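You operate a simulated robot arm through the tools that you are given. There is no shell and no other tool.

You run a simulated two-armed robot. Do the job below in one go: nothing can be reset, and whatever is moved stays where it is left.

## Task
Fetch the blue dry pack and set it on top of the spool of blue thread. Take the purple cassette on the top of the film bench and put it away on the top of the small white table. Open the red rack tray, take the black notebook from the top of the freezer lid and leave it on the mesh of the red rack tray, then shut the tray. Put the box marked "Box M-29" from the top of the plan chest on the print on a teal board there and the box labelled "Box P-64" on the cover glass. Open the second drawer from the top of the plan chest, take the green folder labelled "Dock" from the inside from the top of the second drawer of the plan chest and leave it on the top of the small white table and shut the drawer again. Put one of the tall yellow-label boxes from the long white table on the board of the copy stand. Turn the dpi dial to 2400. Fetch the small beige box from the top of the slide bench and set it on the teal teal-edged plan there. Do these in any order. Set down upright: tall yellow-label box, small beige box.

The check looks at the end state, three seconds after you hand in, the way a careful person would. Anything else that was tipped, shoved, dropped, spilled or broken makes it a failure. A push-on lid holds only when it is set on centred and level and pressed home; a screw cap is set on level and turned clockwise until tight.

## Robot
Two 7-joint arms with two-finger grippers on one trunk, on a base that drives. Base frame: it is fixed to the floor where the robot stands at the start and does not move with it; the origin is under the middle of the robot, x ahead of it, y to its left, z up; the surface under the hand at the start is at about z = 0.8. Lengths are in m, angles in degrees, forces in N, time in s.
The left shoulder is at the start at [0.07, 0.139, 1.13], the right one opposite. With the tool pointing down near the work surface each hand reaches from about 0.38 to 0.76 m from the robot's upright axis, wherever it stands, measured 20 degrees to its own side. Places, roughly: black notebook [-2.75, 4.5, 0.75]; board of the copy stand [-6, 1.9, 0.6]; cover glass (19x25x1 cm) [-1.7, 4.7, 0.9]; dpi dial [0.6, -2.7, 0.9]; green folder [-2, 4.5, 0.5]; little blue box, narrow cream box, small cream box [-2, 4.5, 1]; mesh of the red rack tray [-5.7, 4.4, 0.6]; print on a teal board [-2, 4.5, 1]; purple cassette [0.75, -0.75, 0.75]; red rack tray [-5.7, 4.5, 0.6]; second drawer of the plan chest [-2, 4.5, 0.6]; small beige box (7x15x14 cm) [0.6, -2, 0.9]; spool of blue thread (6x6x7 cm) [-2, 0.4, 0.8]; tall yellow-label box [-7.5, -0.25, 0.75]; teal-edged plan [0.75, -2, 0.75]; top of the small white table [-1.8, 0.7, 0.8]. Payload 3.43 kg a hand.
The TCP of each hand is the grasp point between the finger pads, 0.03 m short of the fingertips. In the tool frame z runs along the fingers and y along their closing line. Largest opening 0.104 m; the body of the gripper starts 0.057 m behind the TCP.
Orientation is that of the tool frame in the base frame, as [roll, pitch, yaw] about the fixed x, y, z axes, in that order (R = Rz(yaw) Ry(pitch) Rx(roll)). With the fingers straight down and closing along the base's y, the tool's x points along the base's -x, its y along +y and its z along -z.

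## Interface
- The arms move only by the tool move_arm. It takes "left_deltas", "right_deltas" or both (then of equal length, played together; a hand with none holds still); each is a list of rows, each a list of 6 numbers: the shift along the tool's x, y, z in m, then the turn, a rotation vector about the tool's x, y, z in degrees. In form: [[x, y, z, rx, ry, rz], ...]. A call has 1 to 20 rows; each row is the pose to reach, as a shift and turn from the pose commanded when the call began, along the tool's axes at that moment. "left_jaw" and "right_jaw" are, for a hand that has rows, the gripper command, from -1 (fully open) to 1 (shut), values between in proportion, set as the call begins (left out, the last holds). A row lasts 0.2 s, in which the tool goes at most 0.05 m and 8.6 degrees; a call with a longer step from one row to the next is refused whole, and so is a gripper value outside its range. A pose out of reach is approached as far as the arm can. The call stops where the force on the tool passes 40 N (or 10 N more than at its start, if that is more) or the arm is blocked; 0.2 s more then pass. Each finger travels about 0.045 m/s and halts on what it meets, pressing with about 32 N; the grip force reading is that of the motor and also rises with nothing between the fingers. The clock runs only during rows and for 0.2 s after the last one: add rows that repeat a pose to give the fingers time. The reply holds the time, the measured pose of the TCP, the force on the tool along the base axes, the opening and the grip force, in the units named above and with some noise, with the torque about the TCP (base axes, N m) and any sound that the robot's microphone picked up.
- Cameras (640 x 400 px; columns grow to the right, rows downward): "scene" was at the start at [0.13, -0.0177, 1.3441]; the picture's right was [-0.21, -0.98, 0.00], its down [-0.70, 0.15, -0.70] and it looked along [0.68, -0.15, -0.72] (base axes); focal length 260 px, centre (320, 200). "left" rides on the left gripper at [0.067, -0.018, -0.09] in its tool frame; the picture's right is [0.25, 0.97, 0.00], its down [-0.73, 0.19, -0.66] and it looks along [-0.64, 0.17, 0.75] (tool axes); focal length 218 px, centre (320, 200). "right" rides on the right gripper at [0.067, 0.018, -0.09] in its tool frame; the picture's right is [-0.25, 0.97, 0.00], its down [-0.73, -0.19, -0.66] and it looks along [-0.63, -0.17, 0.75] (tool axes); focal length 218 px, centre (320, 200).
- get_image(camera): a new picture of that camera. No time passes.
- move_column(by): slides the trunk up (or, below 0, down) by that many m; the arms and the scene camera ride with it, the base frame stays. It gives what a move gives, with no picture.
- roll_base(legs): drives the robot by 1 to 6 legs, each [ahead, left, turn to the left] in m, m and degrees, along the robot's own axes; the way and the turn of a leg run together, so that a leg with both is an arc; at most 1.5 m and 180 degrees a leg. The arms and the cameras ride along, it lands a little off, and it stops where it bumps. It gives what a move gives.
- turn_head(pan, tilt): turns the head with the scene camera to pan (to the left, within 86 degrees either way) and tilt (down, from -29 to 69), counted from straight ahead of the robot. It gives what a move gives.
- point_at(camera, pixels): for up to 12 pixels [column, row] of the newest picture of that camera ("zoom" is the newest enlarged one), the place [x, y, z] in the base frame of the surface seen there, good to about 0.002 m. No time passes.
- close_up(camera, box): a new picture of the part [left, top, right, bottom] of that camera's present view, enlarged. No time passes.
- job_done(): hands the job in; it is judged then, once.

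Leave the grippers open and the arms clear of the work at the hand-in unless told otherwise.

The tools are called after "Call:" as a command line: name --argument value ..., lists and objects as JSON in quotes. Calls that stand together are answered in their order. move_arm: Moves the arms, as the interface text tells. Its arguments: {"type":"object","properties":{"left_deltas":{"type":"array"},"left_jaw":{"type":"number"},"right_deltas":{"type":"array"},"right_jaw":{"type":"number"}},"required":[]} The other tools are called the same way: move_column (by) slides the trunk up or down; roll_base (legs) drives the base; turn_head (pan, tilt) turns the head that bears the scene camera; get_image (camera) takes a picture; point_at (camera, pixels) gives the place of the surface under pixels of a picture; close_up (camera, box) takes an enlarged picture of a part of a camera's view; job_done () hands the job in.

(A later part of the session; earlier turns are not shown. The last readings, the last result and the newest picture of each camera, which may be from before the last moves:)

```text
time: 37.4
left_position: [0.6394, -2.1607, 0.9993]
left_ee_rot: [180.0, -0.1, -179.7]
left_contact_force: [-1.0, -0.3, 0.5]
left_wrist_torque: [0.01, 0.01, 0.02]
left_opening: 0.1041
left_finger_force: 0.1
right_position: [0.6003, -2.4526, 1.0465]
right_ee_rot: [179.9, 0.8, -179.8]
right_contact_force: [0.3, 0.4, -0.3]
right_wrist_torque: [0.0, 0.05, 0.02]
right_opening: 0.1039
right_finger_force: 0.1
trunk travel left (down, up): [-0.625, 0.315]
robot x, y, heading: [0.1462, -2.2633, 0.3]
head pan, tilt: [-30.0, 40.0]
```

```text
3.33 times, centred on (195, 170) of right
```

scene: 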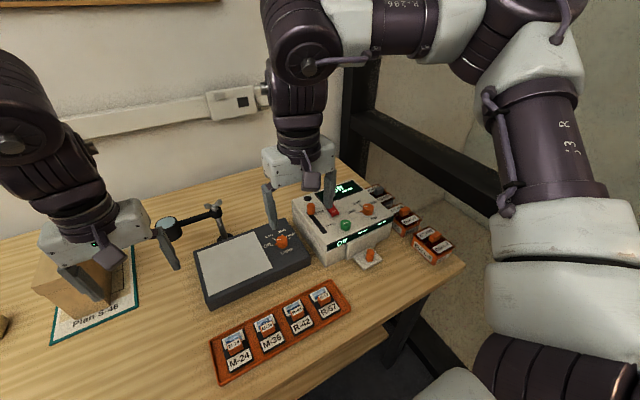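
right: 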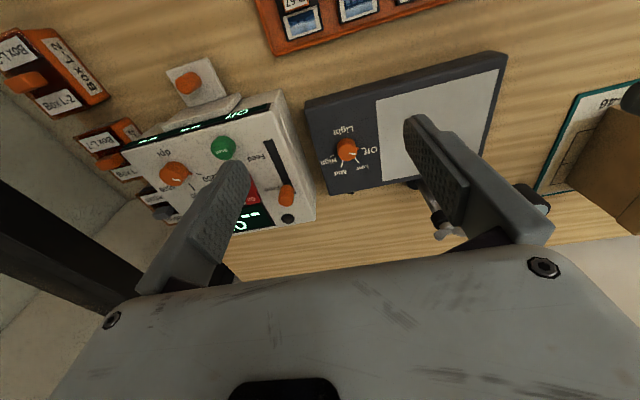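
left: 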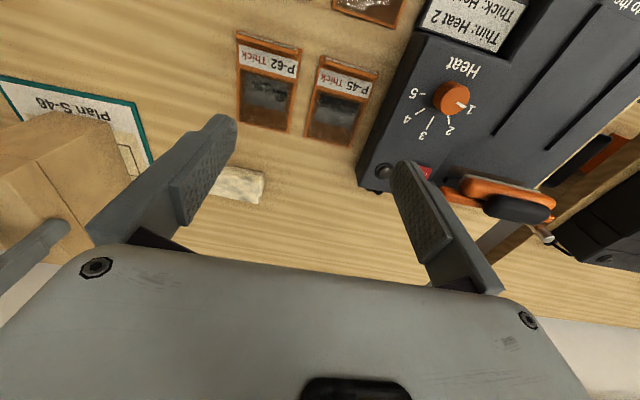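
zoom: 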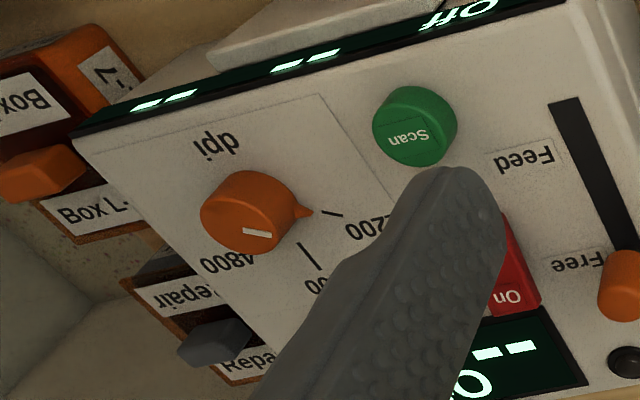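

The dial pointer (nub and white line) points at the 1200 tick on the left; 2400 is the next tick, clockwise from above. I'll zoom tighter to measure the knob, the ticks and the panel tilt.

Call:
close_up --camera "scene" --box '[360, 192, 408, 224]'

```text
12.50 times, centred on (384, 208) of scene
```

zoom: 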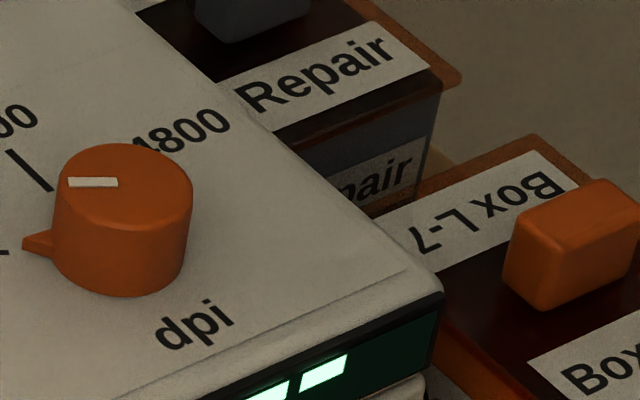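

Call:
point_at --camera "zoom" --pixels '[[123, 182], [68, 185], [190, 185], [123, 146], [123, 220], [30, 245], [2, 252], [25, 170], [48, 188], [120, 292], [200, 250], [300, 300]]'

Call:
close_up --camera "scene" --box '[345, 185, 401, 220]'

```text
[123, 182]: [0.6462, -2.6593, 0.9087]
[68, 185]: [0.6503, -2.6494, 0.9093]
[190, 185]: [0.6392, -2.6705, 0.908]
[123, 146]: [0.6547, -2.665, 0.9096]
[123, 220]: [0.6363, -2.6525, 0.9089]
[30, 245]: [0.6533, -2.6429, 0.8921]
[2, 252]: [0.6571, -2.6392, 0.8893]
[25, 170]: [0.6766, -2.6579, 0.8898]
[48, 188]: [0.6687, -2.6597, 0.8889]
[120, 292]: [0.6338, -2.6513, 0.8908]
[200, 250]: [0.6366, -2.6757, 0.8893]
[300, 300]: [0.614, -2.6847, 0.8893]
```

```text
11.43 times, centred on (373, 202) of scene
```

zoom: 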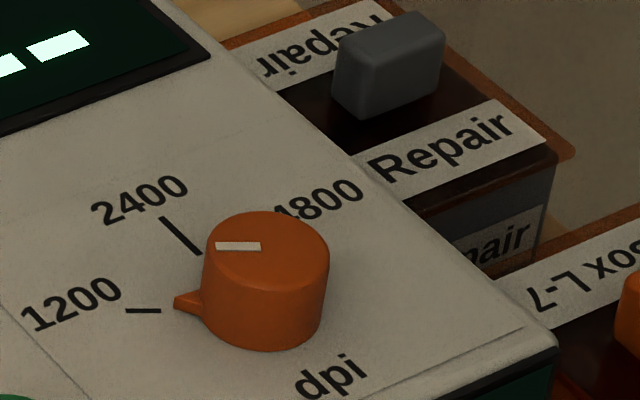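

I'll measure the two ticks more carefully in this zoom.

Call:
point_at --camera "zoom" --pixels '[[127, 310], [143, 311], [159, 311], [163, 219], [181, 236], [198, 253], [176, 303], [330, 205], [310, 225], [265, 250], [60, 310], [350, 360]]'

```text
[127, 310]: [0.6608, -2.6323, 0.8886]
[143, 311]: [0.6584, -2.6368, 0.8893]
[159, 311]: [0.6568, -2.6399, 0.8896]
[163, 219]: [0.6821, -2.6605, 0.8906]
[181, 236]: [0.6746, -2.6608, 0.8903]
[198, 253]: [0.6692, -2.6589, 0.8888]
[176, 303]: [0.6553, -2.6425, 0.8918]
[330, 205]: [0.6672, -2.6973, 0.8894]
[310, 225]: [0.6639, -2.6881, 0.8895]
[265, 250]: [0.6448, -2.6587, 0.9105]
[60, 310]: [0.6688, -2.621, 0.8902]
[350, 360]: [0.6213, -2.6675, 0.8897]
```

The knob centre is (0.645, −2.6595), top z 0.909, panel z 0.889. The 1200 tick points at about +60° and 2400 at 0° (straight ahead), so the knob needs −60°. I'll check the green Scan button at (345,226) and others for finger clearance.

Call:
point_at --camera "scene" --pixels '[[345, 225], [352, 224], [340, 224], [345, 220], [310, 208], [332, 212]]'

```text
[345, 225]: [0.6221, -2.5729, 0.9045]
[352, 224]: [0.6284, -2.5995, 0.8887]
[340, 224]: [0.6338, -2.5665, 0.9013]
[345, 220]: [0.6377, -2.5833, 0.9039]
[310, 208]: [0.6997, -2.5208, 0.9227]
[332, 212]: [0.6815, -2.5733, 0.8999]
```

The Scan button is 7 cm away, clear. I'll move the right hand above the knob, levelling its 0.8° pitch, with the gripper half-closed (about 5 cm).

Call:
move_arm --right_deltas '[[-0.009, -0.041, 0, 0, 0.4, 0], [-0.018, -0.083, 0, 0, 0.8, 0], [-0.027, -0.124, 0, 0, 0.8, 0], [-0.036, -0.166, 0, 0, 0.8, 0], [-0.045, -0.207, 0, 0, 0.8, 0], [-0.045, -0.207, 0, 0, 0.8, 0]]' --right_jaw 0.05

Call:
get_image --camera "scene"

```text
time: 38.8
left_position: [0.64, -2.161, 0.9989]
left_ee_rot: [-179.8, 0.0, -179.8]
left_contact_force: [0.1, -0.5, -0.1]
left_wrist_torque: [-0.01, -0.01, -0.01]
left_opening: 0.1039
left_finger_force: 0.0
right_position: [0.6459, -2.6574, 1.0474]
right_ee_rot: [179.7, -0.1, -179.9]
right_contact_force: [0.2, -0.3, 0.1]
right_wrist_torque: [-0.02, 0.01, 0.0]
right_opening: 0.0496
right_finger_force: 0.2
trunk travel left (down, up): [-0.625, 0.315]
robot x, y, heading: [0.1443, -2.2605, 0.3]
head pan, tilt: [-30.0, 40.0]
```

```text
taken
```

scene: 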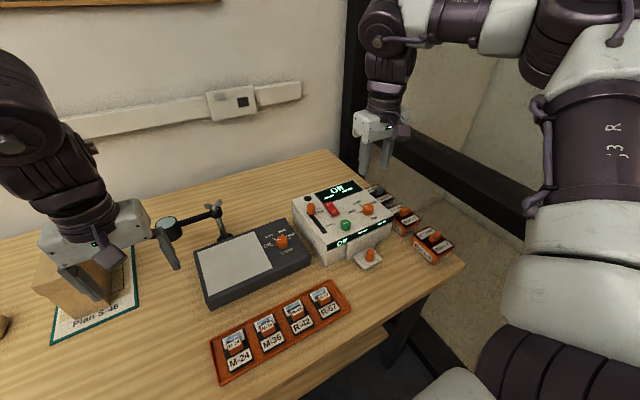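

Now above the knob. I'll turn the hand +60° about vertical (−60° about the tool axis).

Call:
move_arm --right_deltas '[[0, 0, 0, 0, 0, -8], [0, 0, 0, 0, 0, -16], [0, 0, 0, 0, 0, -24], [0, 0, 0, 0, 0, -32], [0, 0, 0, 0, 0, -40], [0, 0, 0, 0, 0, -48], [0, 0, 0, 0, 0, -56], [0, 0, 0, 0, 0, -60], [0, 0, 0, 0, 0, -60]]'

Call:
get_image --camera "right"

```text
time: 40.8
left_position: [0.6395, -2.162, 0.9993]
left_ee_rot: [180.0, 0.0, -179.7]
left_contact_force: [-0.5, -0.2, 0.4]
left_wrist_torque: [0.03, 0.03, -0.01]
left_opening: 0.1042
left_finger_force: 0.1
right_position: [0.6457, -2.659, 1.0464]
right_ee_rot: [179.9, 0.2, -119.9]
right_contact_force: [-0.5, 0.4, 0.0]
right_wrist_torque: [0.01, -0.02, 0.0]
right_opening: 0.0492
right_finger_force: 0.0
trunk travel left (down, up): [-0.625, 0.315]
robot x, y, heading: [0.1475, -2.2602, 0.3]
head pan, tilt: [-30.0, 40.0]
```

```text
taken
```

right: 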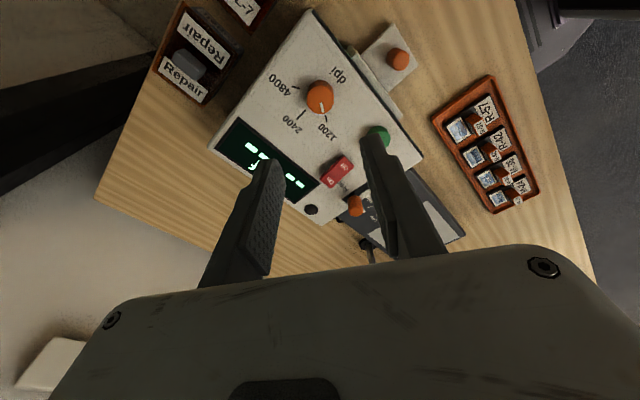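

The nub points along the tool's −x as wanted. I'll lower to TCP z 0.923 (fingertips 4 mm above the panel).

Call:
move_arm --right_deltas '[[0, 0, 0.04, 0, 0, 0], [0, 0, 0.08, 0, 0, 0], [0, 0, 0.11, 0, 0, 0], [0, 0, 0.1235, 0, 0, 0], [0, 0, 0.1235, 0, 0, 0]]'

Call:
close_up --camera "scene" --box '[320, 160, 420, 230]'

```text
time: 42.0
left_position: [0.6388, -2.1615, 0.9993]
left_ee_rot: [179.9, 0.0, -179.8]
left_contact_force: [0.4, 0.1, 0.3]
left_wrist_torque: [0.01, -0.02, 0.03]
left_opening: 0.1039
left_finger_force: 0.1
right_position: [0.6456, -2.6575, 0.9221]
right_ee_rot: [180.0, 0.2, -119.9]
right_contact_force: [-0.4, 0.7, -0.7]
right_wrist_torque: [0.02, -0.01, -0.01]
right_opening: 0.0493
right_finger_force: 0.1
trunk travel left (down, up): [-0.625, 0.315]
robot x, y, heading: [0.1464, -2.2552, 0.0]
head pan, tilt: [-30.0, 40.0]
```

```text
5.71 times, centred on (370, 195) of scene
```

zoom: 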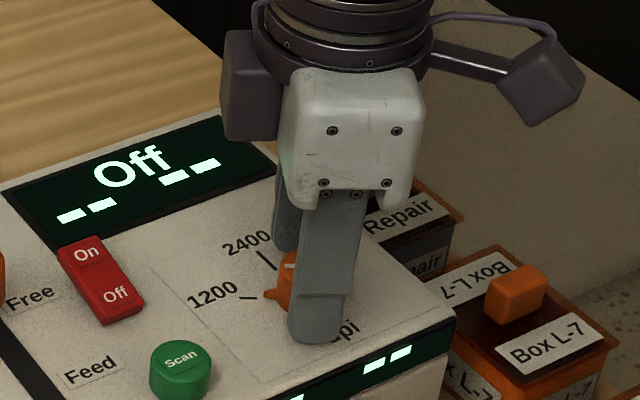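

The knob lies between the fingers with the nub free on the left. I'll close on it.

Call:
move_arm --right_deltas '[[0, 0, 0, 0, 0, 0], [0, 0, 0, 0, 0, 0], [0, 0, 0, 0, 0, 0], [0, 0, 0, 0, 0, 0]]' --right_jaw 1

```text
time: 43.0
left_position: [0.6375, -2.1616, 0.999]
left_ee_rot: [-179.9, 0.1, -179.8]
left_contact_force: [-0.9, 0.5, -0.9]
left_wrist_torque: [0.02, 0.01, 0.02]
left_opening: 0.104
left_finger_force: 0.0
right_position: [0.6455, -2.6582, 0.923]
right_ee_rot: [179.8, 0.0, -119.9]
right_contact_force: [-7.6, 6.9, -10.4]
right_wrist_torque: [0.09, 0.11, -0.05]
right_opening: 0.0271
right_finger_force: 44.6
trunk travel left (down, up): [-0.625, 0.315]
robot x, y, heading: [0.1481, -2.2575, 0.2]
head pan, tilt: [-30.0, 40.0]
```

Gripped at 27 mm. Now turn −60° about vertical (clockwise from above), in 6° steps.

Call:
move_arm --right_deltas '[[0, 0, 0, 0, 0, 6], [0, 0, 0, 0, 0, 12], [0, 0, 0, 0, 0, 18], [0, 0, 0, 0, 0, 24], [0, 0, 0, 0, 0, 30], [0, 0, 0, 0, 0, 36], [0, 0, 0, 0, 0, 42], [0, 0, 0, 0, 0, 48], [0, 0, 0, 0, 0, 54], [0, 0, 0, 0, 0, 60], [0, 0, 0, 0, 0, 60]]'

Call:
close_up --camera "scene" --box '[320, 160, 420, 230]'

```text
time: 45.4
left_position: [0.6392, -2.1625, 0.9999]
left_ee_rot: [-180.0, -0.1, -179.8]
left_contact_force: [-0.2, 0.7, 0.3]
left_wrist_torque: [-0.01, 0.0, 0.0]
left_opening: 0.1042
left_finger_force: 0.2
right_position: [0.6467, -2.6583, 0.9218]
right_ee_rot: [179.8, -0.1, 179.9]
right_contact_force: [-7.9, 5.6, -22.5]
right_wrist_torque: [-0.08, -0.04, 0.04]
right_opening: 0.027
right_finger_force: 44.8
trunk travel left (down, up): [-0.625, 0.315]
robot x, y, heading: [0.1503, -2.2591, 0.3]
head pan, tilt: [-30.0, 40.0]
```

```text
5.71 times, centred on (370, 195) of scene
```

zoom: 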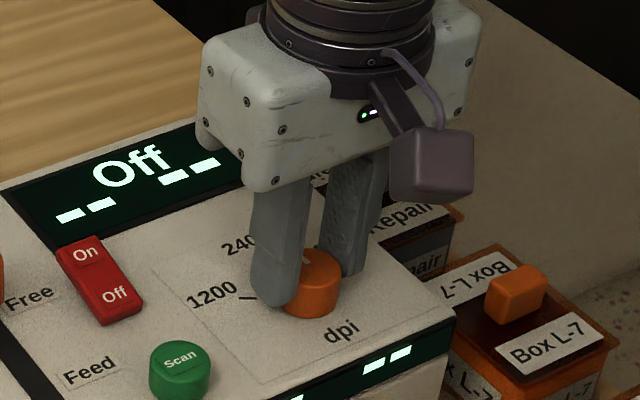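

The dial turned with the hand. I'll open the fingers and raise the hand to check the pointer.

Call:
move_arm --right_deltas '[[0, 0, 0, 0, 0, 0], [0, 0, 0, 0, 0, 0], [0, 0, 0, 0, 0, 0]]' --right_jaw 0.05

Call:
move_arm --right_deltas '[[0, 0, -0.04, 0, 0, 0], [0, 0, -0.08, 0, 0, 0], [0, 0, -0.12, 0, 0, 0], [0, 0, -0.16, 0, 0, 0], [0, 0, -0.16, 0, 0, 0]]'

Call:
close_up --camera "scene" --box '[320, 160, 420, 230]'

Call:
get_image --camera "right"

```text
time: 46.2
left_position: [0.6393, -2.1625, 1.0]
left_ee_rot: [-180.0, 0.0, -179.8]
left_contact_force: [-0.4, -0.6, -0.8]
left_wrist_torque: [0.01, 0.0, -0.01]
left_opening: 0.104
left_finger_force: 0.0
right_position: [0.6465, -2.658, 0.9233]
right_ee_rot: [179.8, 0.0, -179.9]
right_contact_force: [0.1, 0.5, 0.2]
right_wrist_torque: [-0.02, -0.01, 0.0]
right_opening: 0.0494
right_finger_force: 0.1
trunk travel left (down, up): [-0.625, 0.315]
robot x, y, heading: [0.1453, -2.2561, 0.2]
head pan, tilt: [-30.0, 40.0]
```

```text
time: 47.4
left_position: [0.6397, -2.1628, 0.9999]
left_ee_rot: [180.0, 0.1, -179.7]
left_contact_force: [0.0, -0.3, -0.3]
left_wrist_torque: [0.02, 0.04, 0.03]
left_opening: 0.1038
left_finger_force: 0.0
right_position: [0.6471, -2.6588, 1.0829]
right_ee_rot: [179.7, 0.1, -180.0]
right_contact_force: [-0.4, -0.4, 0.5]
right_wrist_torque: [0.02, 0.0, 0.02]
right_opening: 0.0496
right_finger_force: 0.1
trunk travel left (down, up): [-0.625, 0.315]
robot x, y, heading: [0.1467, -2.2615, 0.4]
head pan, tilt: [-30.0, 40.0]
```

```text
5.71 times, centred on (370, 195) of scene
```

zoom: 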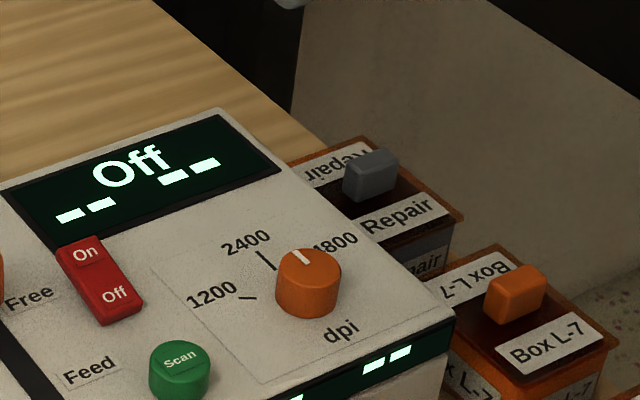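

```text
taken
```

right: 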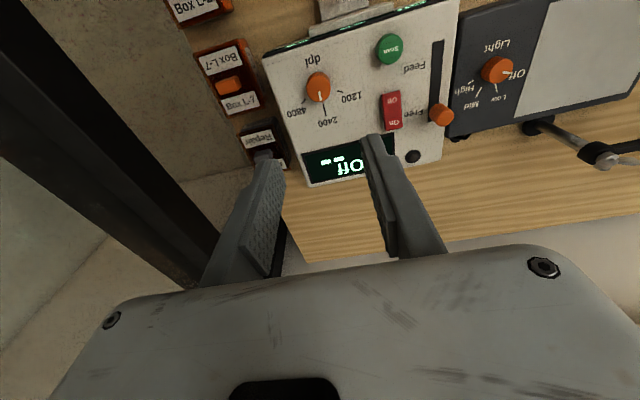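

The white line now points at the 2400 tick. I'll verify with a close-up from the right camera.

Call:
close_up --camera "right" --box '[280, 50, 376, 140]'

Call:
close_up --camera "scene" --box '[350, 188, 398, 218]'

Call:
point_at --camera "zoom" --pixels '[[320, 200]]'

```text
4.44 times, centred on (328, 95) of right
```

zoom: 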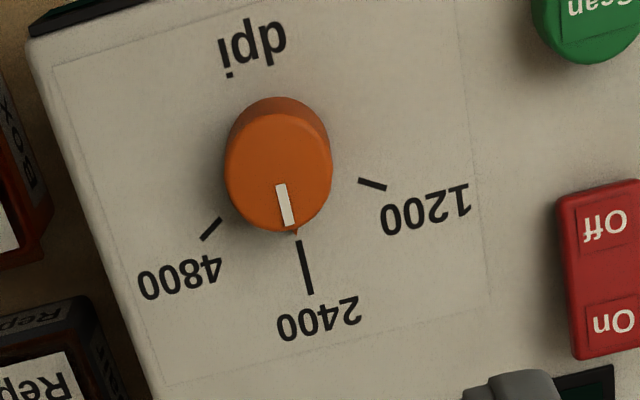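

```text
13.33 times, centred on (374, 203) of scene
```

zoom: 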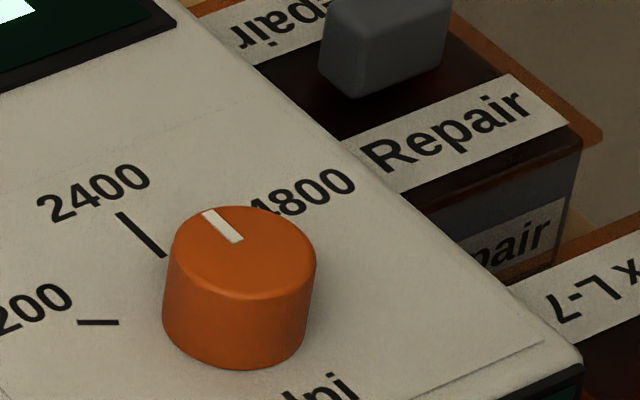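

```text
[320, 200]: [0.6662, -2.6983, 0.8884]
```

The dial is at 2400. Now back to the film bench: left 0.45 m, back 0.25 m (clear of the stand), then left 1.3 m.

Call:
roll_base --legs '[[0, 0.45, 0], [-0.25, 0, 0], [0, 1.3, 0]]'

Call:
turn_head --pan -15 --tilt 40

Call:
get_image --camera "scene"

```text
time: 57.7
left_position: [0.4091, -0.4122, 0.9995]
left_ee_rot: [-180.0, -0.1, 178.9]
left_contact_force: [-0.3, -0.1, 0.3]
left_wrist_torque: [-0.01, 0.01, 0.02]
left_opening: 0.1039
left_finger_force: 0.0
right_position: [0.4069, -0.907, 1.0825]
right_ee_rot: [179.8, 0.0, 178.7]
right_contact_force: [0.1, 0.1, -0.6]
right_wrist_torque: [0.01, 0.04, -0.01]
right_opening: 0.0495
right_finger_force: 0.2
trunk travel left (down, up): [-0.625, 0.315]
robot x, y, heading: [-0.0834, -0.4992, -1.1]
head pan, tilt: [-30.0, 40.0]
```

```text
time: 58.5
left_position: [0.4105, -0.4114, 0.9986]
left_ee_rot: [179.9, -0.2, 178.8]
left_contact_force: [0.6, 0.2, -0.6]
left_wrist_torque: [0.02, 0.01, 0.02]
left_opening: 0.1038
left_finger_force: 0.0
right_position: [0.4055, -0.9084, 1.0822]
right_ee_rot: [179.7, 0.0, 178.7]
right_contact_force: [-0.1, 0.2, 0.0]
right_wrist_torque: [0.03, 0.0, -0.02]
right_opening: 0.0497
right_finger_force: 0.0
trunk travel left (down, up): [-0.625, 0.315]
robot x, y, heading: [-0.0832, -0.4959, -1.4]
head pan, tilt: [-15.0, 40.0]
```

```text
taken
```

scene: 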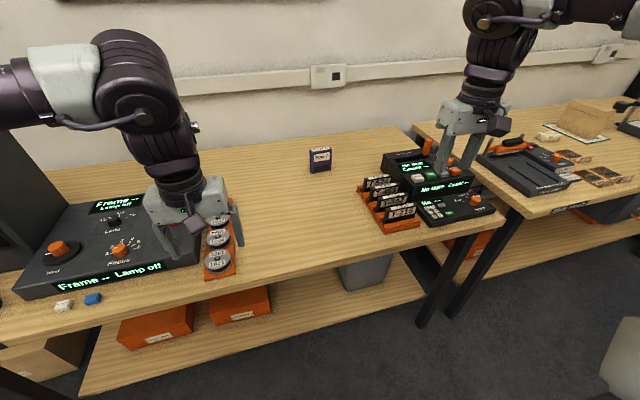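

The purple cassette stands at (320,160). I'll zoom in and measure it.

Call:
close_up --camera "scene" --box '[288, 138, 352, 178]'

Call:
point_at --camera "zoom" --pixels '[[320, 180], [320, 140], [320, 100], [320, 230], [230, 180], [420, 180]]'

```text
10.00 times, centred on (320, 158) of scene
```

zoom: 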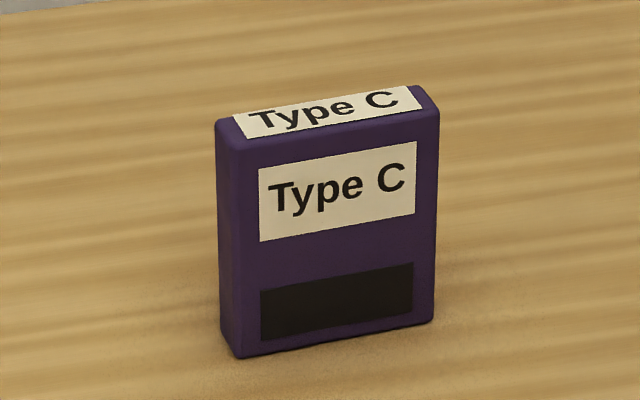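

```text
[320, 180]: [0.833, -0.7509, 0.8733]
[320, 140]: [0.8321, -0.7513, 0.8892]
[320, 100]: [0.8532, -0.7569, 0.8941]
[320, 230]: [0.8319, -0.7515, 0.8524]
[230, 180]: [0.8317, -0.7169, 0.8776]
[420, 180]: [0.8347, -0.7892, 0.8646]
```

Call:
point_at --camera "zoom" --pixels '[[240, 150], [435, 112], [222, 122], [408, 88], [240, 345], [430, 315], [224, 320], [320, 115], [250, 118], [400, 95]]'

```text
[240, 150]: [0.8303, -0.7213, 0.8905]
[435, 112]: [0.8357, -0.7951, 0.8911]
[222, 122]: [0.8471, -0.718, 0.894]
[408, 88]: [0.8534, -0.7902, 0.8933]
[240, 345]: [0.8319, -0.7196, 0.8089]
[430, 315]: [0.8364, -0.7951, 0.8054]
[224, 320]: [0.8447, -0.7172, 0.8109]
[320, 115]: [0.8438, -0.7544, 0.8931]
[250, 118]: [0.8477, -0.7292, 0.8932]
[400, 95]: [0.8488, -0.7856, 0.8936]
```

The cassette stands at about (0.845, −0.757), 2.2 cm thick along x, 8 cm wide along y, top z 0.894, turned about 4°. I'll drive forward 0.2 m (straightening the heading) to bring it into reach; hands are well above everything.

Call:
roll_base --legs '[[0.2, 0, 1.3]]'

Call:
get_image --camera "scene"

```text
time: 60.0
left_position: [0.6061, -0.4065, 0.9997]
left_ee_rot: [180.0, 0.0, 179.7]
left_contact_force: [0.2, -0.3, 0.6]
left_wrist_torque: [-0.02, -0.02, 0.02]
left_opening: 0.104
left_finger_force: 0.0
right_position: [0.61, -0.9045, 1.085]
right_ee_rot: [179.8, 0.1, 179.5]
right_contact_force: [0.0, 0.4, -0.2]
right_wrist_torque: [0.0, -0.01, 0.04]
right_opening: 0.0493
right_finger_force: 0.0
trunk travel left (down, up): [-0.625, 0.315]
robot x, y, heading: [0.1127, -0.4999, -0.4]
head pan, tilt: [-15.0, 40.0]
```

```text
taken
```

scene: 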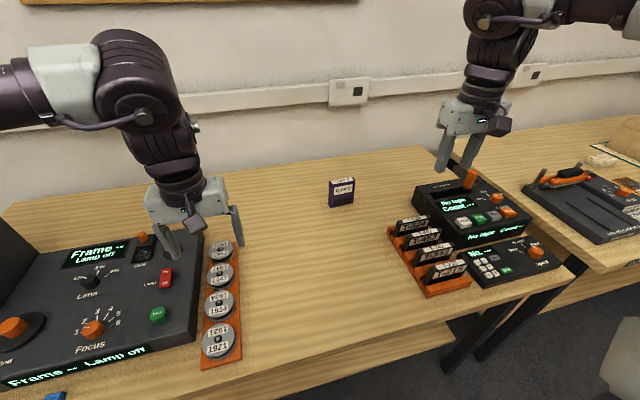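

The cassette is 0.77 m from the axis; I'll roll 0.06 m further for reach.

Call:
roll_base --legs '[[0.06, 0, 0.3]]'

Call:
close_up --camera "scene" --box '[300, 160, 380, 220]'

Call:
point_at --camera "zoom" --pixels '[[320, 200], [280, 200], [360, 200], [320, 130]]'

```text
time: 61.0
left_position: [0.6625, -0.4047, 1.0012]
left_ee_rot: [180.0, 0.3, 179.9]
left_contact_force: [0.2, -0.2, 0.2]
left_wrist_torque: [0.0, -0.02, 0.03]
left_opening: 0.1038
left_finger_force: 0.1
right_position: [0.6669, -0.9016, 1.0846]
right_ee_rot: [179.7, 0.2, 179.8]
right_contact_force: [0.7, -0.5, -0.2]
right_wrist_torque: [-0.01, -0.01, -0.02]
right_opening: 0.0494
right_finger_force: 0.0
trunk travel left (down, up): [-0.625, 0.315]
robot x, y, heading: [0.1728, -0.4999, -0.1]
head pan, tilt: [-15.0, 40.0]
```

```text
6.67 times, centred on (340, 190) of scene
```

zoom: 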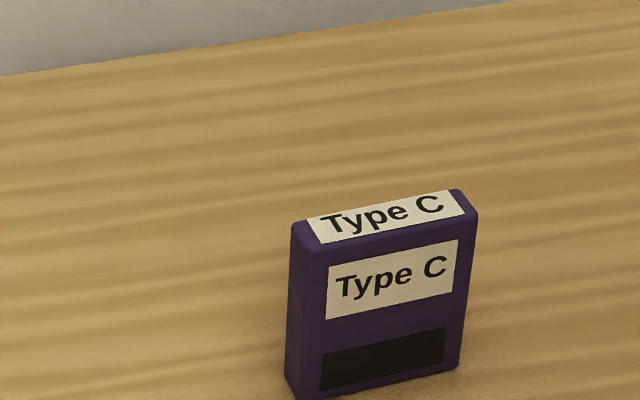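

```text
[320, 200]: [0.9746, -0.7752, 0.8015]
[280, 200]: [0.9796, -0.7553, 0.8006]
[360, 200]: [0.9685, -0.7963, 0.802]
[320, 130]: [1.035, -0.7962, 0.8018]
```

Call:
point_at --camera "zoom" --pixels '[[305, 235], [475, 205], [297, 222], [458, 192], [385, 215], [390, 300], [310, 300], [465, 280], [300, 225], [470, 198]]'

```text
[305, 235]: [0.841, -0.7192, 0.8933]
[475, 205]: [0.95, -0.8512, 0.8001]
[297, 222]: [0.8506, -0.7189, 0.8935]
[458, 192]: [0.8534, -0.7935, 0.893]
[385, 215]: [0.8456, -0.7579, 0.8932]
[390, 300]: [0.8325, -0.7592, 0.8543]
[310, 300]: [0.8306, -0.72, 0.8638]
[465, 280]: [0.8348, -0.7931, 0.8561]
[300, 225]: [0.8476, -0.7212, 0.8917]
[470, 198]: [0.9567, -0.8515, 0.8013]
```

The cassette centre is (0.842, −0.757), thickness 2.1 cm, turned 3.5°. I'll move the right hand above it, turning +93.7° so the fingers close on its thickness.

Call:
move_arm --right_deltas '[[-0.015, 0.012, 0, 0, 0, -8], [-0.03, 0.024, 0, 0, 0, -16], [-0.045, 0.036, 0, 0, 0, -24], [-0.06, 0.048, 0, 0, 0, -32], [-0.075, 0.06, 0, 0, 0, -40], [-0.09, 0.072, 0, 0, 0, -48], [-0.105, 0.084, 0, 0, 0, -56], [-0.12, 0.097, 0, 0, 0, -64], [-0.135, 0.109, 0, 0, 0, -72], [-0.15, 0.121, 0, 0, 0, -80], [-0.165, 0.133, 0, 0, 0, -88], [-0.175, 0.145, 0, 0, 0, -93.7], [-0.175, 0.145, 0, 0, 0, -93.7]]' --right_jaw 0

Call:
get_image --camera "scene"

Call:
get_image --camera "right"

```text
time: 63.8
left_position: [0.6658, -0.4058, 1.0003]
left_ee_rot: [180.0, 0.0, 179.9]
left_contact_force: [-0.3, 0.0, -1.3]
left_wrist_torque: [0.02, 0.0, -0.02]
left_opening: 0.104
left_finger_force: 0.1
right_position: [0.7933, -0.7569, 1.0823]
right_ee_rot: [-179.7, 0.1, -86.3]
right_contact_force: [-0.3, 1.1, 0.2]
right_wrist_torque: [0.05, -0.01, -0.01]
right_opening: 0.052
right_finger_force: 0.1
right hand out of reach, approached as far as the arm can: row 8, 9, 10, 11, 12, 13
trunk travel left (down, up): [-0.625, 0.315]
robot x, y, heading: [0.1736, -0.5011, 0.1]
head pan, tilt: [-15.0, 40.0]
```

```text
taken
```

scene: 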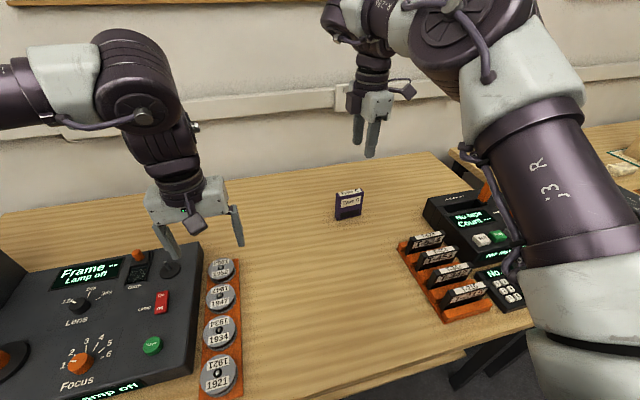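

```text
taken
```

right: 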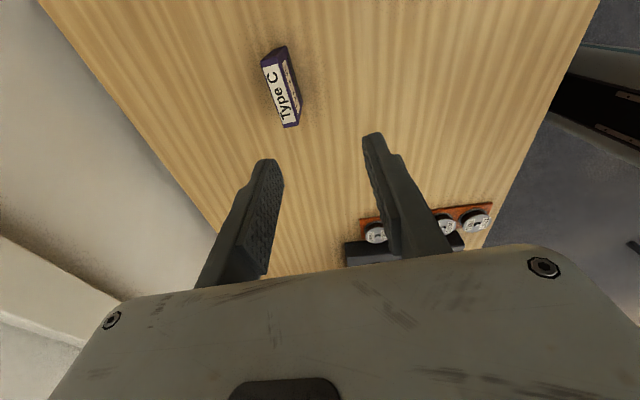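

Reach falls short by 5 cm at this height. I'll roll the base 0.06 m further ahead (hands are high above the bench).

Call:
roll_base --legs '[[0.06, 0, 0]]'

```text
time: 64.8
left_position: [0.7219, -0.4045, 1.0013]
left_ee_rot: [-179.9, 0.2, 179.8]
left_contact_force: [0.3, 0.0, 0.2]
left_wrist_torque: [0.01, -0.05, -0.05]
left_opening: 0.1038
left_finger_force: 0.0
right_position: [0.8515, -0.7579, 1.0837]
right_ee_rot: [-179.6, 0.1, -86.5]
right_contact_force: [-0.3, -0.5, 0.9]
right_wrist_torque: [0.02, -0.02, 0.02]
right_opening: 0.052
right_finger_force: 0.0
trunk travel left (down, up): [-0.625, 0.315]
robot x, y, heading: [0.2327, -0.5019, -0.0]
head pan, tilt: [-15.0, 40.0]
```

I'll send a null row to see where the commanded pose is now, since the last target was out of reach.

Call:
move_arm --right_deltas '[[0, 0, 0, 0, 0, 0]]'

```text
time: 65.2
left_position: [0.7225, -0.4033, 1.0013]
left_ee_rot: [-179.9, 0.2, 179.8]
left_contact_force: [0.4, 0.1, 0.3]
left_wrist_torque: [-0.03, -0.04, 0.04]
left_opening: 0.1042
left_finger_force: 0.1
right_position: [0.8508, -0.7569, 1.0856]
right_ee_rot: [-179.6, 0.0, -86.5]
right_contact_force: [-1.0, -0.4, -0.4]
right_wrist_torque: [-0.02, -0.02, -0.04]
right_opening: 0.052
right_finger_force: 0.1
trunk travel left (down, up): [-0.625, 0.315]
robot x, y, heading: [0.2357, -0.5048, -0.1]
head pan, tilt: [-15.0, 40.0]
```

It stayed. Now I'll shift 9 mm back and descend so the fingertips are just above the cassette top (TCP z 0.93).

Call:
move_arm --right_deltas '[[0, 0.009, 0.03, 0, 0, 0], [0, 0.009, 0.07, 0, 0, 0], [0, 0.009, 0.11, 0, 0, 0], [0, 0.009, 0.15, 0, 0, 0], [0, 0.009, 0.15, 0, 0, 0]]'

Call:
close_up --camera "scene" --box '[300, 120, 420, 240]'

Call:
get_image --camera "right"

```text
time: 66.4
left_position: [0.7237, -0.4049, 0.9994]
left_ee_rot: [-179.8, 0.1, 179.8]
left_contact_force: [0.0, 0.6, -0.1]
left_wrist_torque: [0.0, -0.02, -0.01]
left_opening: 0.1039
left_finger_force: 0.0
right_position: [0.844, -0.7562, 0.933]
right_ee_rot: [-179.6, 0.0, -86.6]
right_contact_force: [-0.7, -0.7, 0.6]
right_wrist_torque: [-0.02, -0.01, -0.02]
right_opening: 0.052
right_finger_force: 0.1
trunk travel left (down, up): [-0.625, 0.315]
robot x, y, heading: [0.2292, -0.5035, -0.2]
head pan, tilt: [-15.0, 40.0]
```

```text
3.33 times, centred on (360, 180) of scene
```

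zoom: 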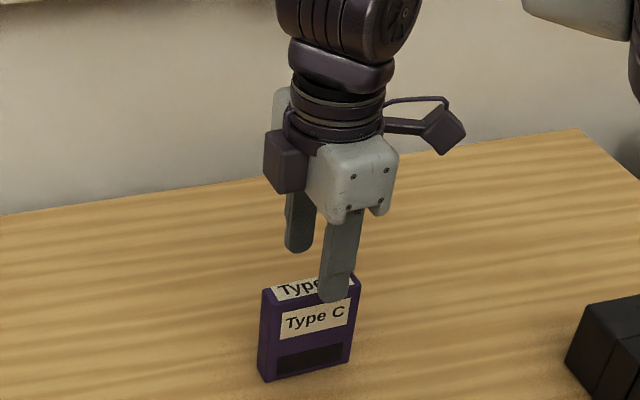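

```text
taken
```

right: 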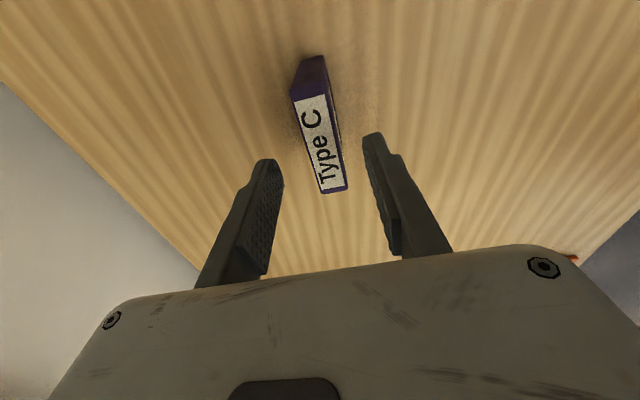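

The fingers straddle the cassette's thickness. I'll lower 0.075 m and close.

Call:
move_arm --right_deltas '[[0, 0.002, 0.03, 0, 0, 0], [0, 0.002, 0.06, 0, 0, 0], [0, 0.002, 0.075, 0, 0, 0], [0, 0.002, 0.075, 0, 0, 0]]'

Call:
move_arm --right_deltas '[[0, 0, 0, 0, 0, 0], [0, 0, 0, 0, 0, 0], [0, 0, 0, 0, 0, 0], [0, 0, 0, 0, 0, 0], [0, 0, 0, 0, 0, 0]]' --right_jaw 1

Call:
close_up --camera "scene" --box '[300, 120, 420, 240]'

```text
time: 67.4
left_position: [0.7232, -0.4047, 1.0]
left_ee_rot: [-179.9, 0.0, 179.8]
left_contact_force: [-0.7, -0.3, -0.4]
left_wrist_torque: [0.02, 0.01, 0.03]
left_opening: 0.1039
left_finger_force: 0.1
right_position: [0.8436, -0.7583, 0.8578]
right_ee_rot: [-179.8, 0.1, -86.4]
right_contact_force: [0.6, 0.2, 0.2]
right_wrist_torque: [-0.02, 0.05, 0.01]
right_opening: 0.0522
right_finger_force: 0.1
trunk travel left (down, up): [-0.625, 0.315]
robot x, y, heading: [0.2339, -0.5005, -0.1]
head pan, tilt: [-15.0, 40.0]
```

```text
time: 68.6
left_position: [0.7242, -0.4052, 1.0001]
left_ee_rot: [180.0, 0.0, 179.7]
left_contact_force: [-1.1, -0.7, 0.0]
left_wrist_torque: [0.01, 0.02, -0.01]
left_opening: 0.1039
left_finger_force: 0.0
right_position: [0.8425, -0.7583, 0.857]
right_ee_rot: [-179.8, 0.1, -86.5]
right_contact_force: [-0.5, -0.3, 0.5]
right_wrist_torque: [-0.01, 0.01, -0.02]
right_opening: 0.0213
right_finger_force: 32.1
trunk travel left (down, up): [-0.625, 0.315]
robot x, y, heading: [0.2321, -0.5053, -0.1]
head pan, tilt: [-15.0, 40.0]
```

```text
3.33 times, centred on (360, 180) of scene
```

zoom: 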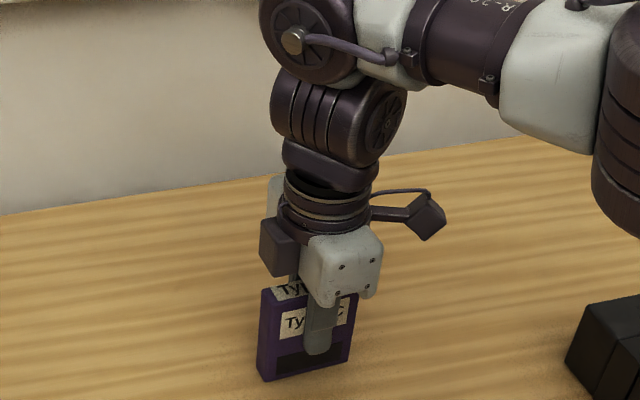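

Gripped at 21 mm; bottom is 0.057 m below the TCP. I'll lift 0.15 m and draw it in toward the robot.

Call:
move_arm --right_deltas '[[0, 0, -0.03, 0, 0, 0], [0, 0, -0.07, 0, 0, 0], [0, 0, -0.11, 0, 0, 0], [0, 0, -0.15, 0, 0, 0], [0, 0.04, -0.15, 0, 0, 0], [0, 0.08, -0.15, 0, 0, 0], [0, 0.12, -0.15, 0, 0, 0], [0, 0.16, -0.15, 0, 0, 0], [0, 0.2, -0.15, 0, 0, 0], [0, 0.2, -0.15, 0, 0, 0]]'

Call:
get_image --camera "scene"

Call:
get_image --camera "right"

```text
time: 70.8
left_position: [0.7252, -0.4045, 1.0001]
left_ee_rot: [-179.9, 0.0, 179.8]
left_contact_force: [0.4, 0.6, 0.2]
left_wrist_torque: [-0.04, -0.01, -0.02]
left_opening: 0.1039
left_finger_force: 0.0
right_position: [0.6453, -0.7701, 1.0053]
right_ee_rot: [-179.8, 0.1, -86.5]
right_contact_force: [0.2, 0.4, -1.1]
right_wrist_torque: [-0.02, -0.01, 0.01]
right_opening: 0.0217
right_finger_force: 31.9
trunk travel left (down, up): [-0.625, 0.315]
robot x, y, heading: [0.2323, -0.5014, 0.2]
head pan, tilt: [-15.0, 40.0]
```

```text
taken
```

scene: 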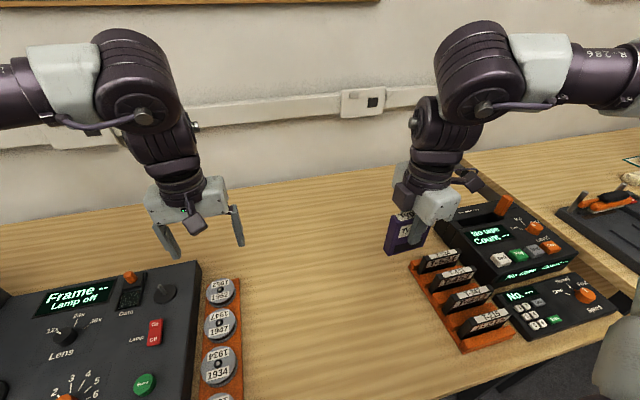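

```text
taken
```

right: 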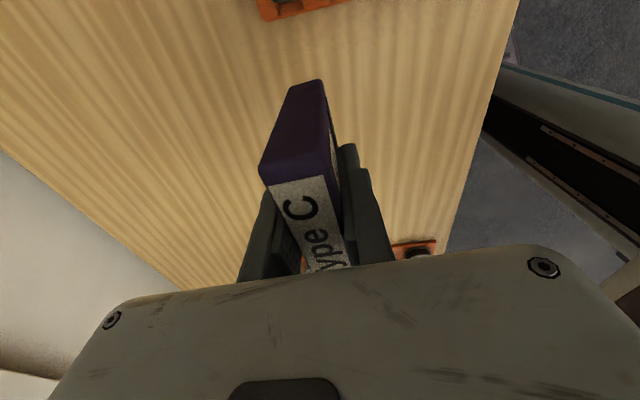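

The cassette is held upright. Now back 0.23 m and left 0.21 m so the left hand can take the blue dry pack.

Call:
roll_base --legs '[[-0.23, 0, 0], [0, 0.21, 0]]'

Call:
turn_head --pan 15 --tilt 50

Call:
get_image --camera "scene"

```text
time: 73.8
left_position: [0.496, -0.2, 0.9997]
left_ee_rot: [180.0, 0.0, 179.8]
left_contact_force: [-1.2, 0.0, 0.5]
left_wrist_torque: [-0.01, -0.02, 0.01]
left_opening: 0.1041
left_finger_force: 0.1
right_position: [0.4152, -0.5631, 1.0049]
right_ee_rot: [-179.7, 0.1, -86.6]
right_contact_force: [0.3, 0.1, -2.2]
right_wrist_torque: [-0.01, -0.01, 0.0]
right_opening: 0.0214
right_finger_force: 32.3
trunk travel left (down, up): [-0.625, 0.315]
robot x, y, heading: [0.0033, -0.2946, -0.3]
head pan, tilt: [-15.0, 40.0]
```

```text
time: 74.7
left_position: [0.4968, -0.1983, 0.9991]
left_ee_rot: [-179.9, 0.1, 179.6]
left_contact_force: [0.2, 0.9, -0.3]
left_wrist_torque: [0.03, -0.01, 0.0]
left_opening: 0.1039
left_finger_force: 0.0
right_position: [0.4146, -0.5634, 1.0063]
right_ee_rot: [-179.7, 0.1, -86.6]
right_contact_force: [-0.3, -0.3, -1.9]
right_wrist_torque: [0.03, 0.03, 0.01]
right_opening: 0.0214
right_finger_force: 32.3
trunk travel left (down, up): [-0.625, 0.315]
robot x, y, heading: [0.0062, -0.2922, -0.3]
head pan, tilt: [15.0, 50.0]
```

```text
taken
```

scene: 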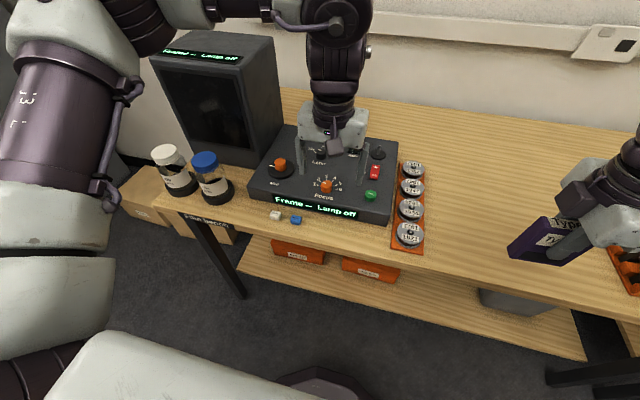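

The blue pack is at (295,219). I'll re-measure it from here.

Call:
close_up --camera "scene" --box '[264, 200, 328, 240]'

Call:
point_at --camera "zoom" --pixels '[[320, 175], [280, 170], [360, 180], [310, 185], [310, 220], [150, 150]]'

```text
10.00 times, centred on (296, 220) of scene
```

zoom: 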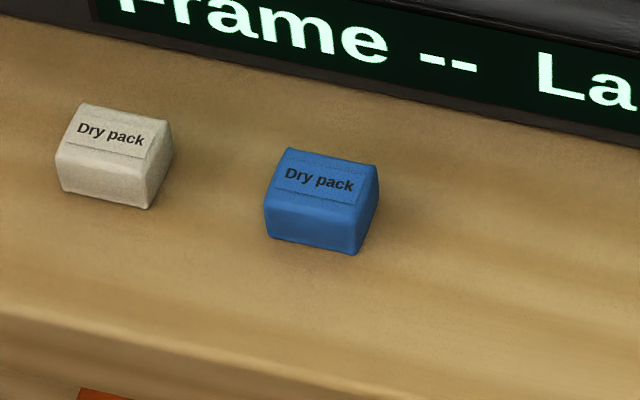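

```text
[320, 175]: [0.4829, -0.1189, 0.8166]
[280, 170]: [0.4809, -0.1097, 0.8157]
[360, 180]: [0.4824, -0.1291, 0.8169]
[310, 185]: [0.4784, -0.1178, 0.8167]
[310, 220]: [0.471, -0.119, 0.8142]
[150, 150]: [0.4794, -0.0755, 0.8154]
```

Blue pack confirmed at (0.480, −0.119). I'll bring the left hand above it with the jaw narrowed to 4.5 cm to stay clear of the white pack, stopping at TCP z 0.87.

Call:
move_arm --left_deltas '[[0.008, 0.04, 0, 0, 0, 0], [0.0165, 0.08, 0, 0, 0, 0], [0.0165, 0.08, 0.03, 0, 0, 0], [0.0165, 0.08, 0.06, 0, 0, 0], [0.0165, 0.08, 0.09, 0, 0, 0], [0.0165, 0.08, 0.12, 0, 0, 0], [0.0165, 0.08, 0.13, 0, 0, 0], [0.0165, 0.08, 0.13, 0, 0, 0]]' --left_jaw 0.135

Call:
close_up --camera "scene" --box '[248, 170, 344, 240]'

Call:
get_image --camera "left"

```text
time: 76.5
left_position: [0.4795, -0.1174, 0.8704]
left_ee_rot: [-179.9, 0.0, 179.8]
left_contact_force: [-0.3, 0.3, 0.5]
left_wrist_torque: [0.0, -0.01, 0.03]
left_opening: 0.045
left_finger_force: 0.1
right_position: [0.4146, -0.5625, 1.0059]
right_ee_rot: [-179.6, 0.1, -86.7]
right_contact_force: [0.4, -1.1, -2.3]
right_wrist_torque: [-0.03, -0.01, 0.03]
right_opening: 0.0214
right_finger_force: 32.1
trunk travel left (down, up): [-0.625, 0.315]
robot x, y, heading: [0.0031, -0.2938, -0.1]
head pan, tilt: [15.0, 50.0]
```

```text
5.71 times, centred on (296, 205) of scene
```

zoom: 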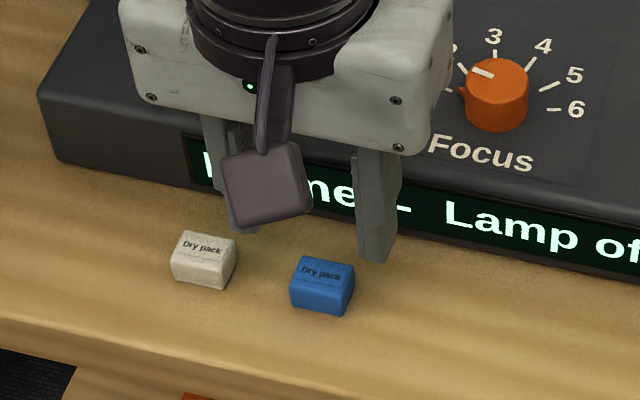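

```text
taken
```

left: 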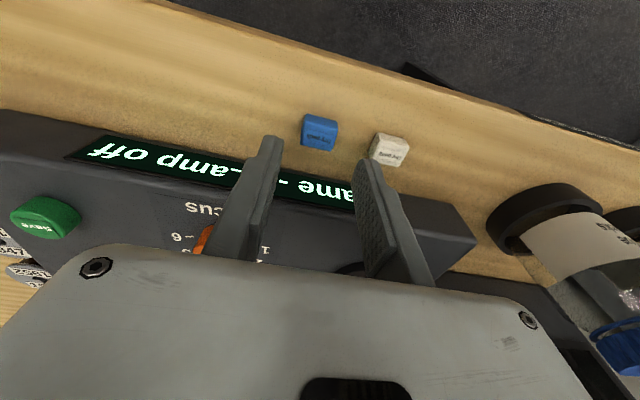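

Alignment looks right. I'll shift 3.5 mm away from the white pack and lower to TCP z 0.834 (fingertips 4 mm above the bench).

Call:
move_arm --left_deltas '[[0, -0.0035, 0.015, 0, 0, 0], [0, -0.0035, 0.028, 0, 0, 0], [0, -0.0035, 0.0365, 0, 0, 0], [0, -0.0035, 0.0365, 0, 0, 0]]'

Call:
close_up --camera "scene" --box '[248, 180, 344, 250]'

```text
time: 77.5
left_position: [0.4804, -0.1215, 0.8336]
left_ee_rot: [-179.9, -0.1, 179.7]
left_contact_force: [0.3, 0.1, -0.8]
left_wrist_torque: [0.0, 0.0, 0.01]
left_opening: 0.0449
left_finger_force: 0.0
right_position: [0.4149, -0.563, 1.0061]
right_ee_rot: [-179.7, 0.0, -86.7]
right_contact_force: [-0.1, 0.3, -2.0]
right_wrist_torque: [-0.01, -0.02, 0.0]
right_opening: 0.0214
right_finger_force: 32.5
trunk travel left (down, up): [-0.625, 0.315]
robot x, y, heading: [0.0026, -0.2926, -0.0]
head pan, tilt: [15.0, 50.0]
```

```text
5.71 times, centred on (296, 215) of scene
```

zoom: 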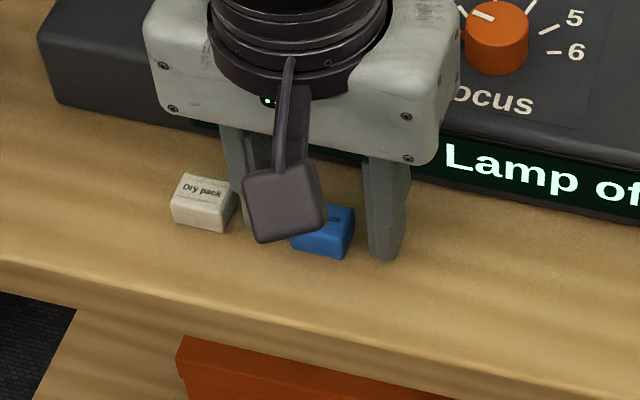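

The pack is between the fingers, the white one untouched outside. I'll close the left gripper.

Call:
move_arm --left_deltas '[[0, 0, 0, 0, 0, 0], [0, 0, 0, 0, 0, 0], [0, 0, 0, 0, 0, 0], [0, 0, 0, 0, 0, 0]]' --left_jaw 1

Call:
move_arm --left_deltas '[[0, 0, -0.03, 0, 0, 0], [0, 0, -0.07, 0, 0, 0], [0, 0, -0.11, 0, 0, 0], [0, 0, -0.15, 0, 0, 0], [0, 0, -0.17, 0, 0, 0]]'

Call:
get_image --camera "left"

Call:
get_image --camera "scene"

```text
time: 78.5
left_position: [0.4797, -0.1203, 0.833]
left_ee_rot: [-180.0, 0.0, 179.8]
left_contact_force: [0.3, 0.0, -0.1]
left_wrist_torque: [0.05, 0.0, 0.02]
left_opening: 0.024
left_finger_force: 32.3
right_position: [0.4143, -0.5632, 1.007]
right_ee_rot: [-179.6, 0.2, -86.7]
right_contact_force: [-0.2, 0.6, -1.2]
right_wrist_torque: [-0.02, 0.0, -0.03]
right_opening: 0.0215
right_finger_force: 31.7
trunk travel left (down, up): [-0.625, 0.315]
robot x, y, heading: [0.0052, -0.2933, -0.2]
head pan, tilt: [15.0, 50.0]
```

```text
time: 79.7
left_position: [0.4778, -0.1225, 1.0037]
left_ee_rot: [180.0, 0.0, 179.7]
left_contact_force: [0.4, 0.1, -1.3]
left_wrist_torque: [0.02, -0.01, -0.01]
left_opening: 0.0238
left_finger_force: 32.1
right_position: [0.4147, -0.5639, 1.0055]
right_ee_rot: [-179.7, 0.1, -86.6]
right_contact_force: [0.6, -0.5, -1.0]
right_wrist_torque: [-0.03, 0.0, -0.01]
right_opening: 0.0215
right_finger_force: 32.4
trunk travel left (down, up): [-0.625, 0.315]
robot x, y, heading: [0.0037, -0.2935, -0.0]
head pan, tilt: [15.0, 50.0]
```

```text
taken
```

left: 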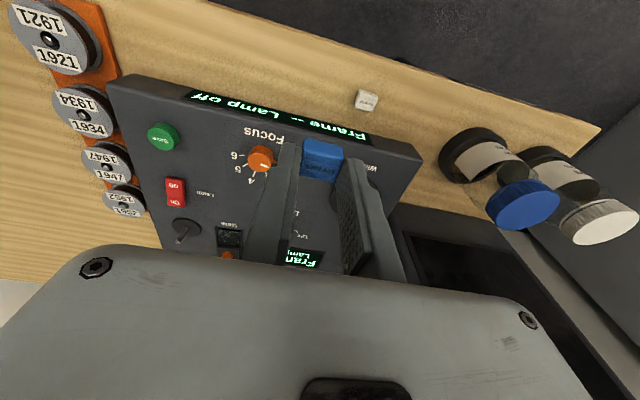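

```text
taken
```

scene: 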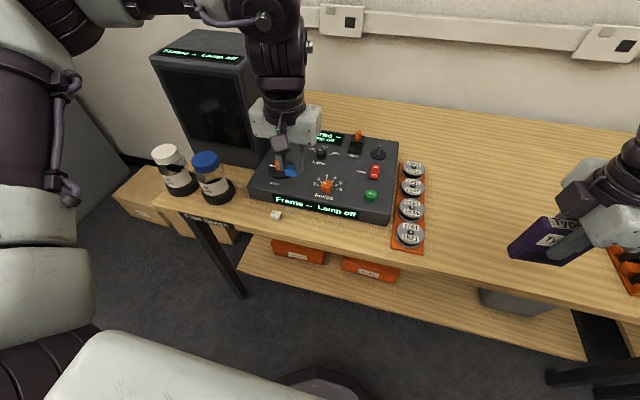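

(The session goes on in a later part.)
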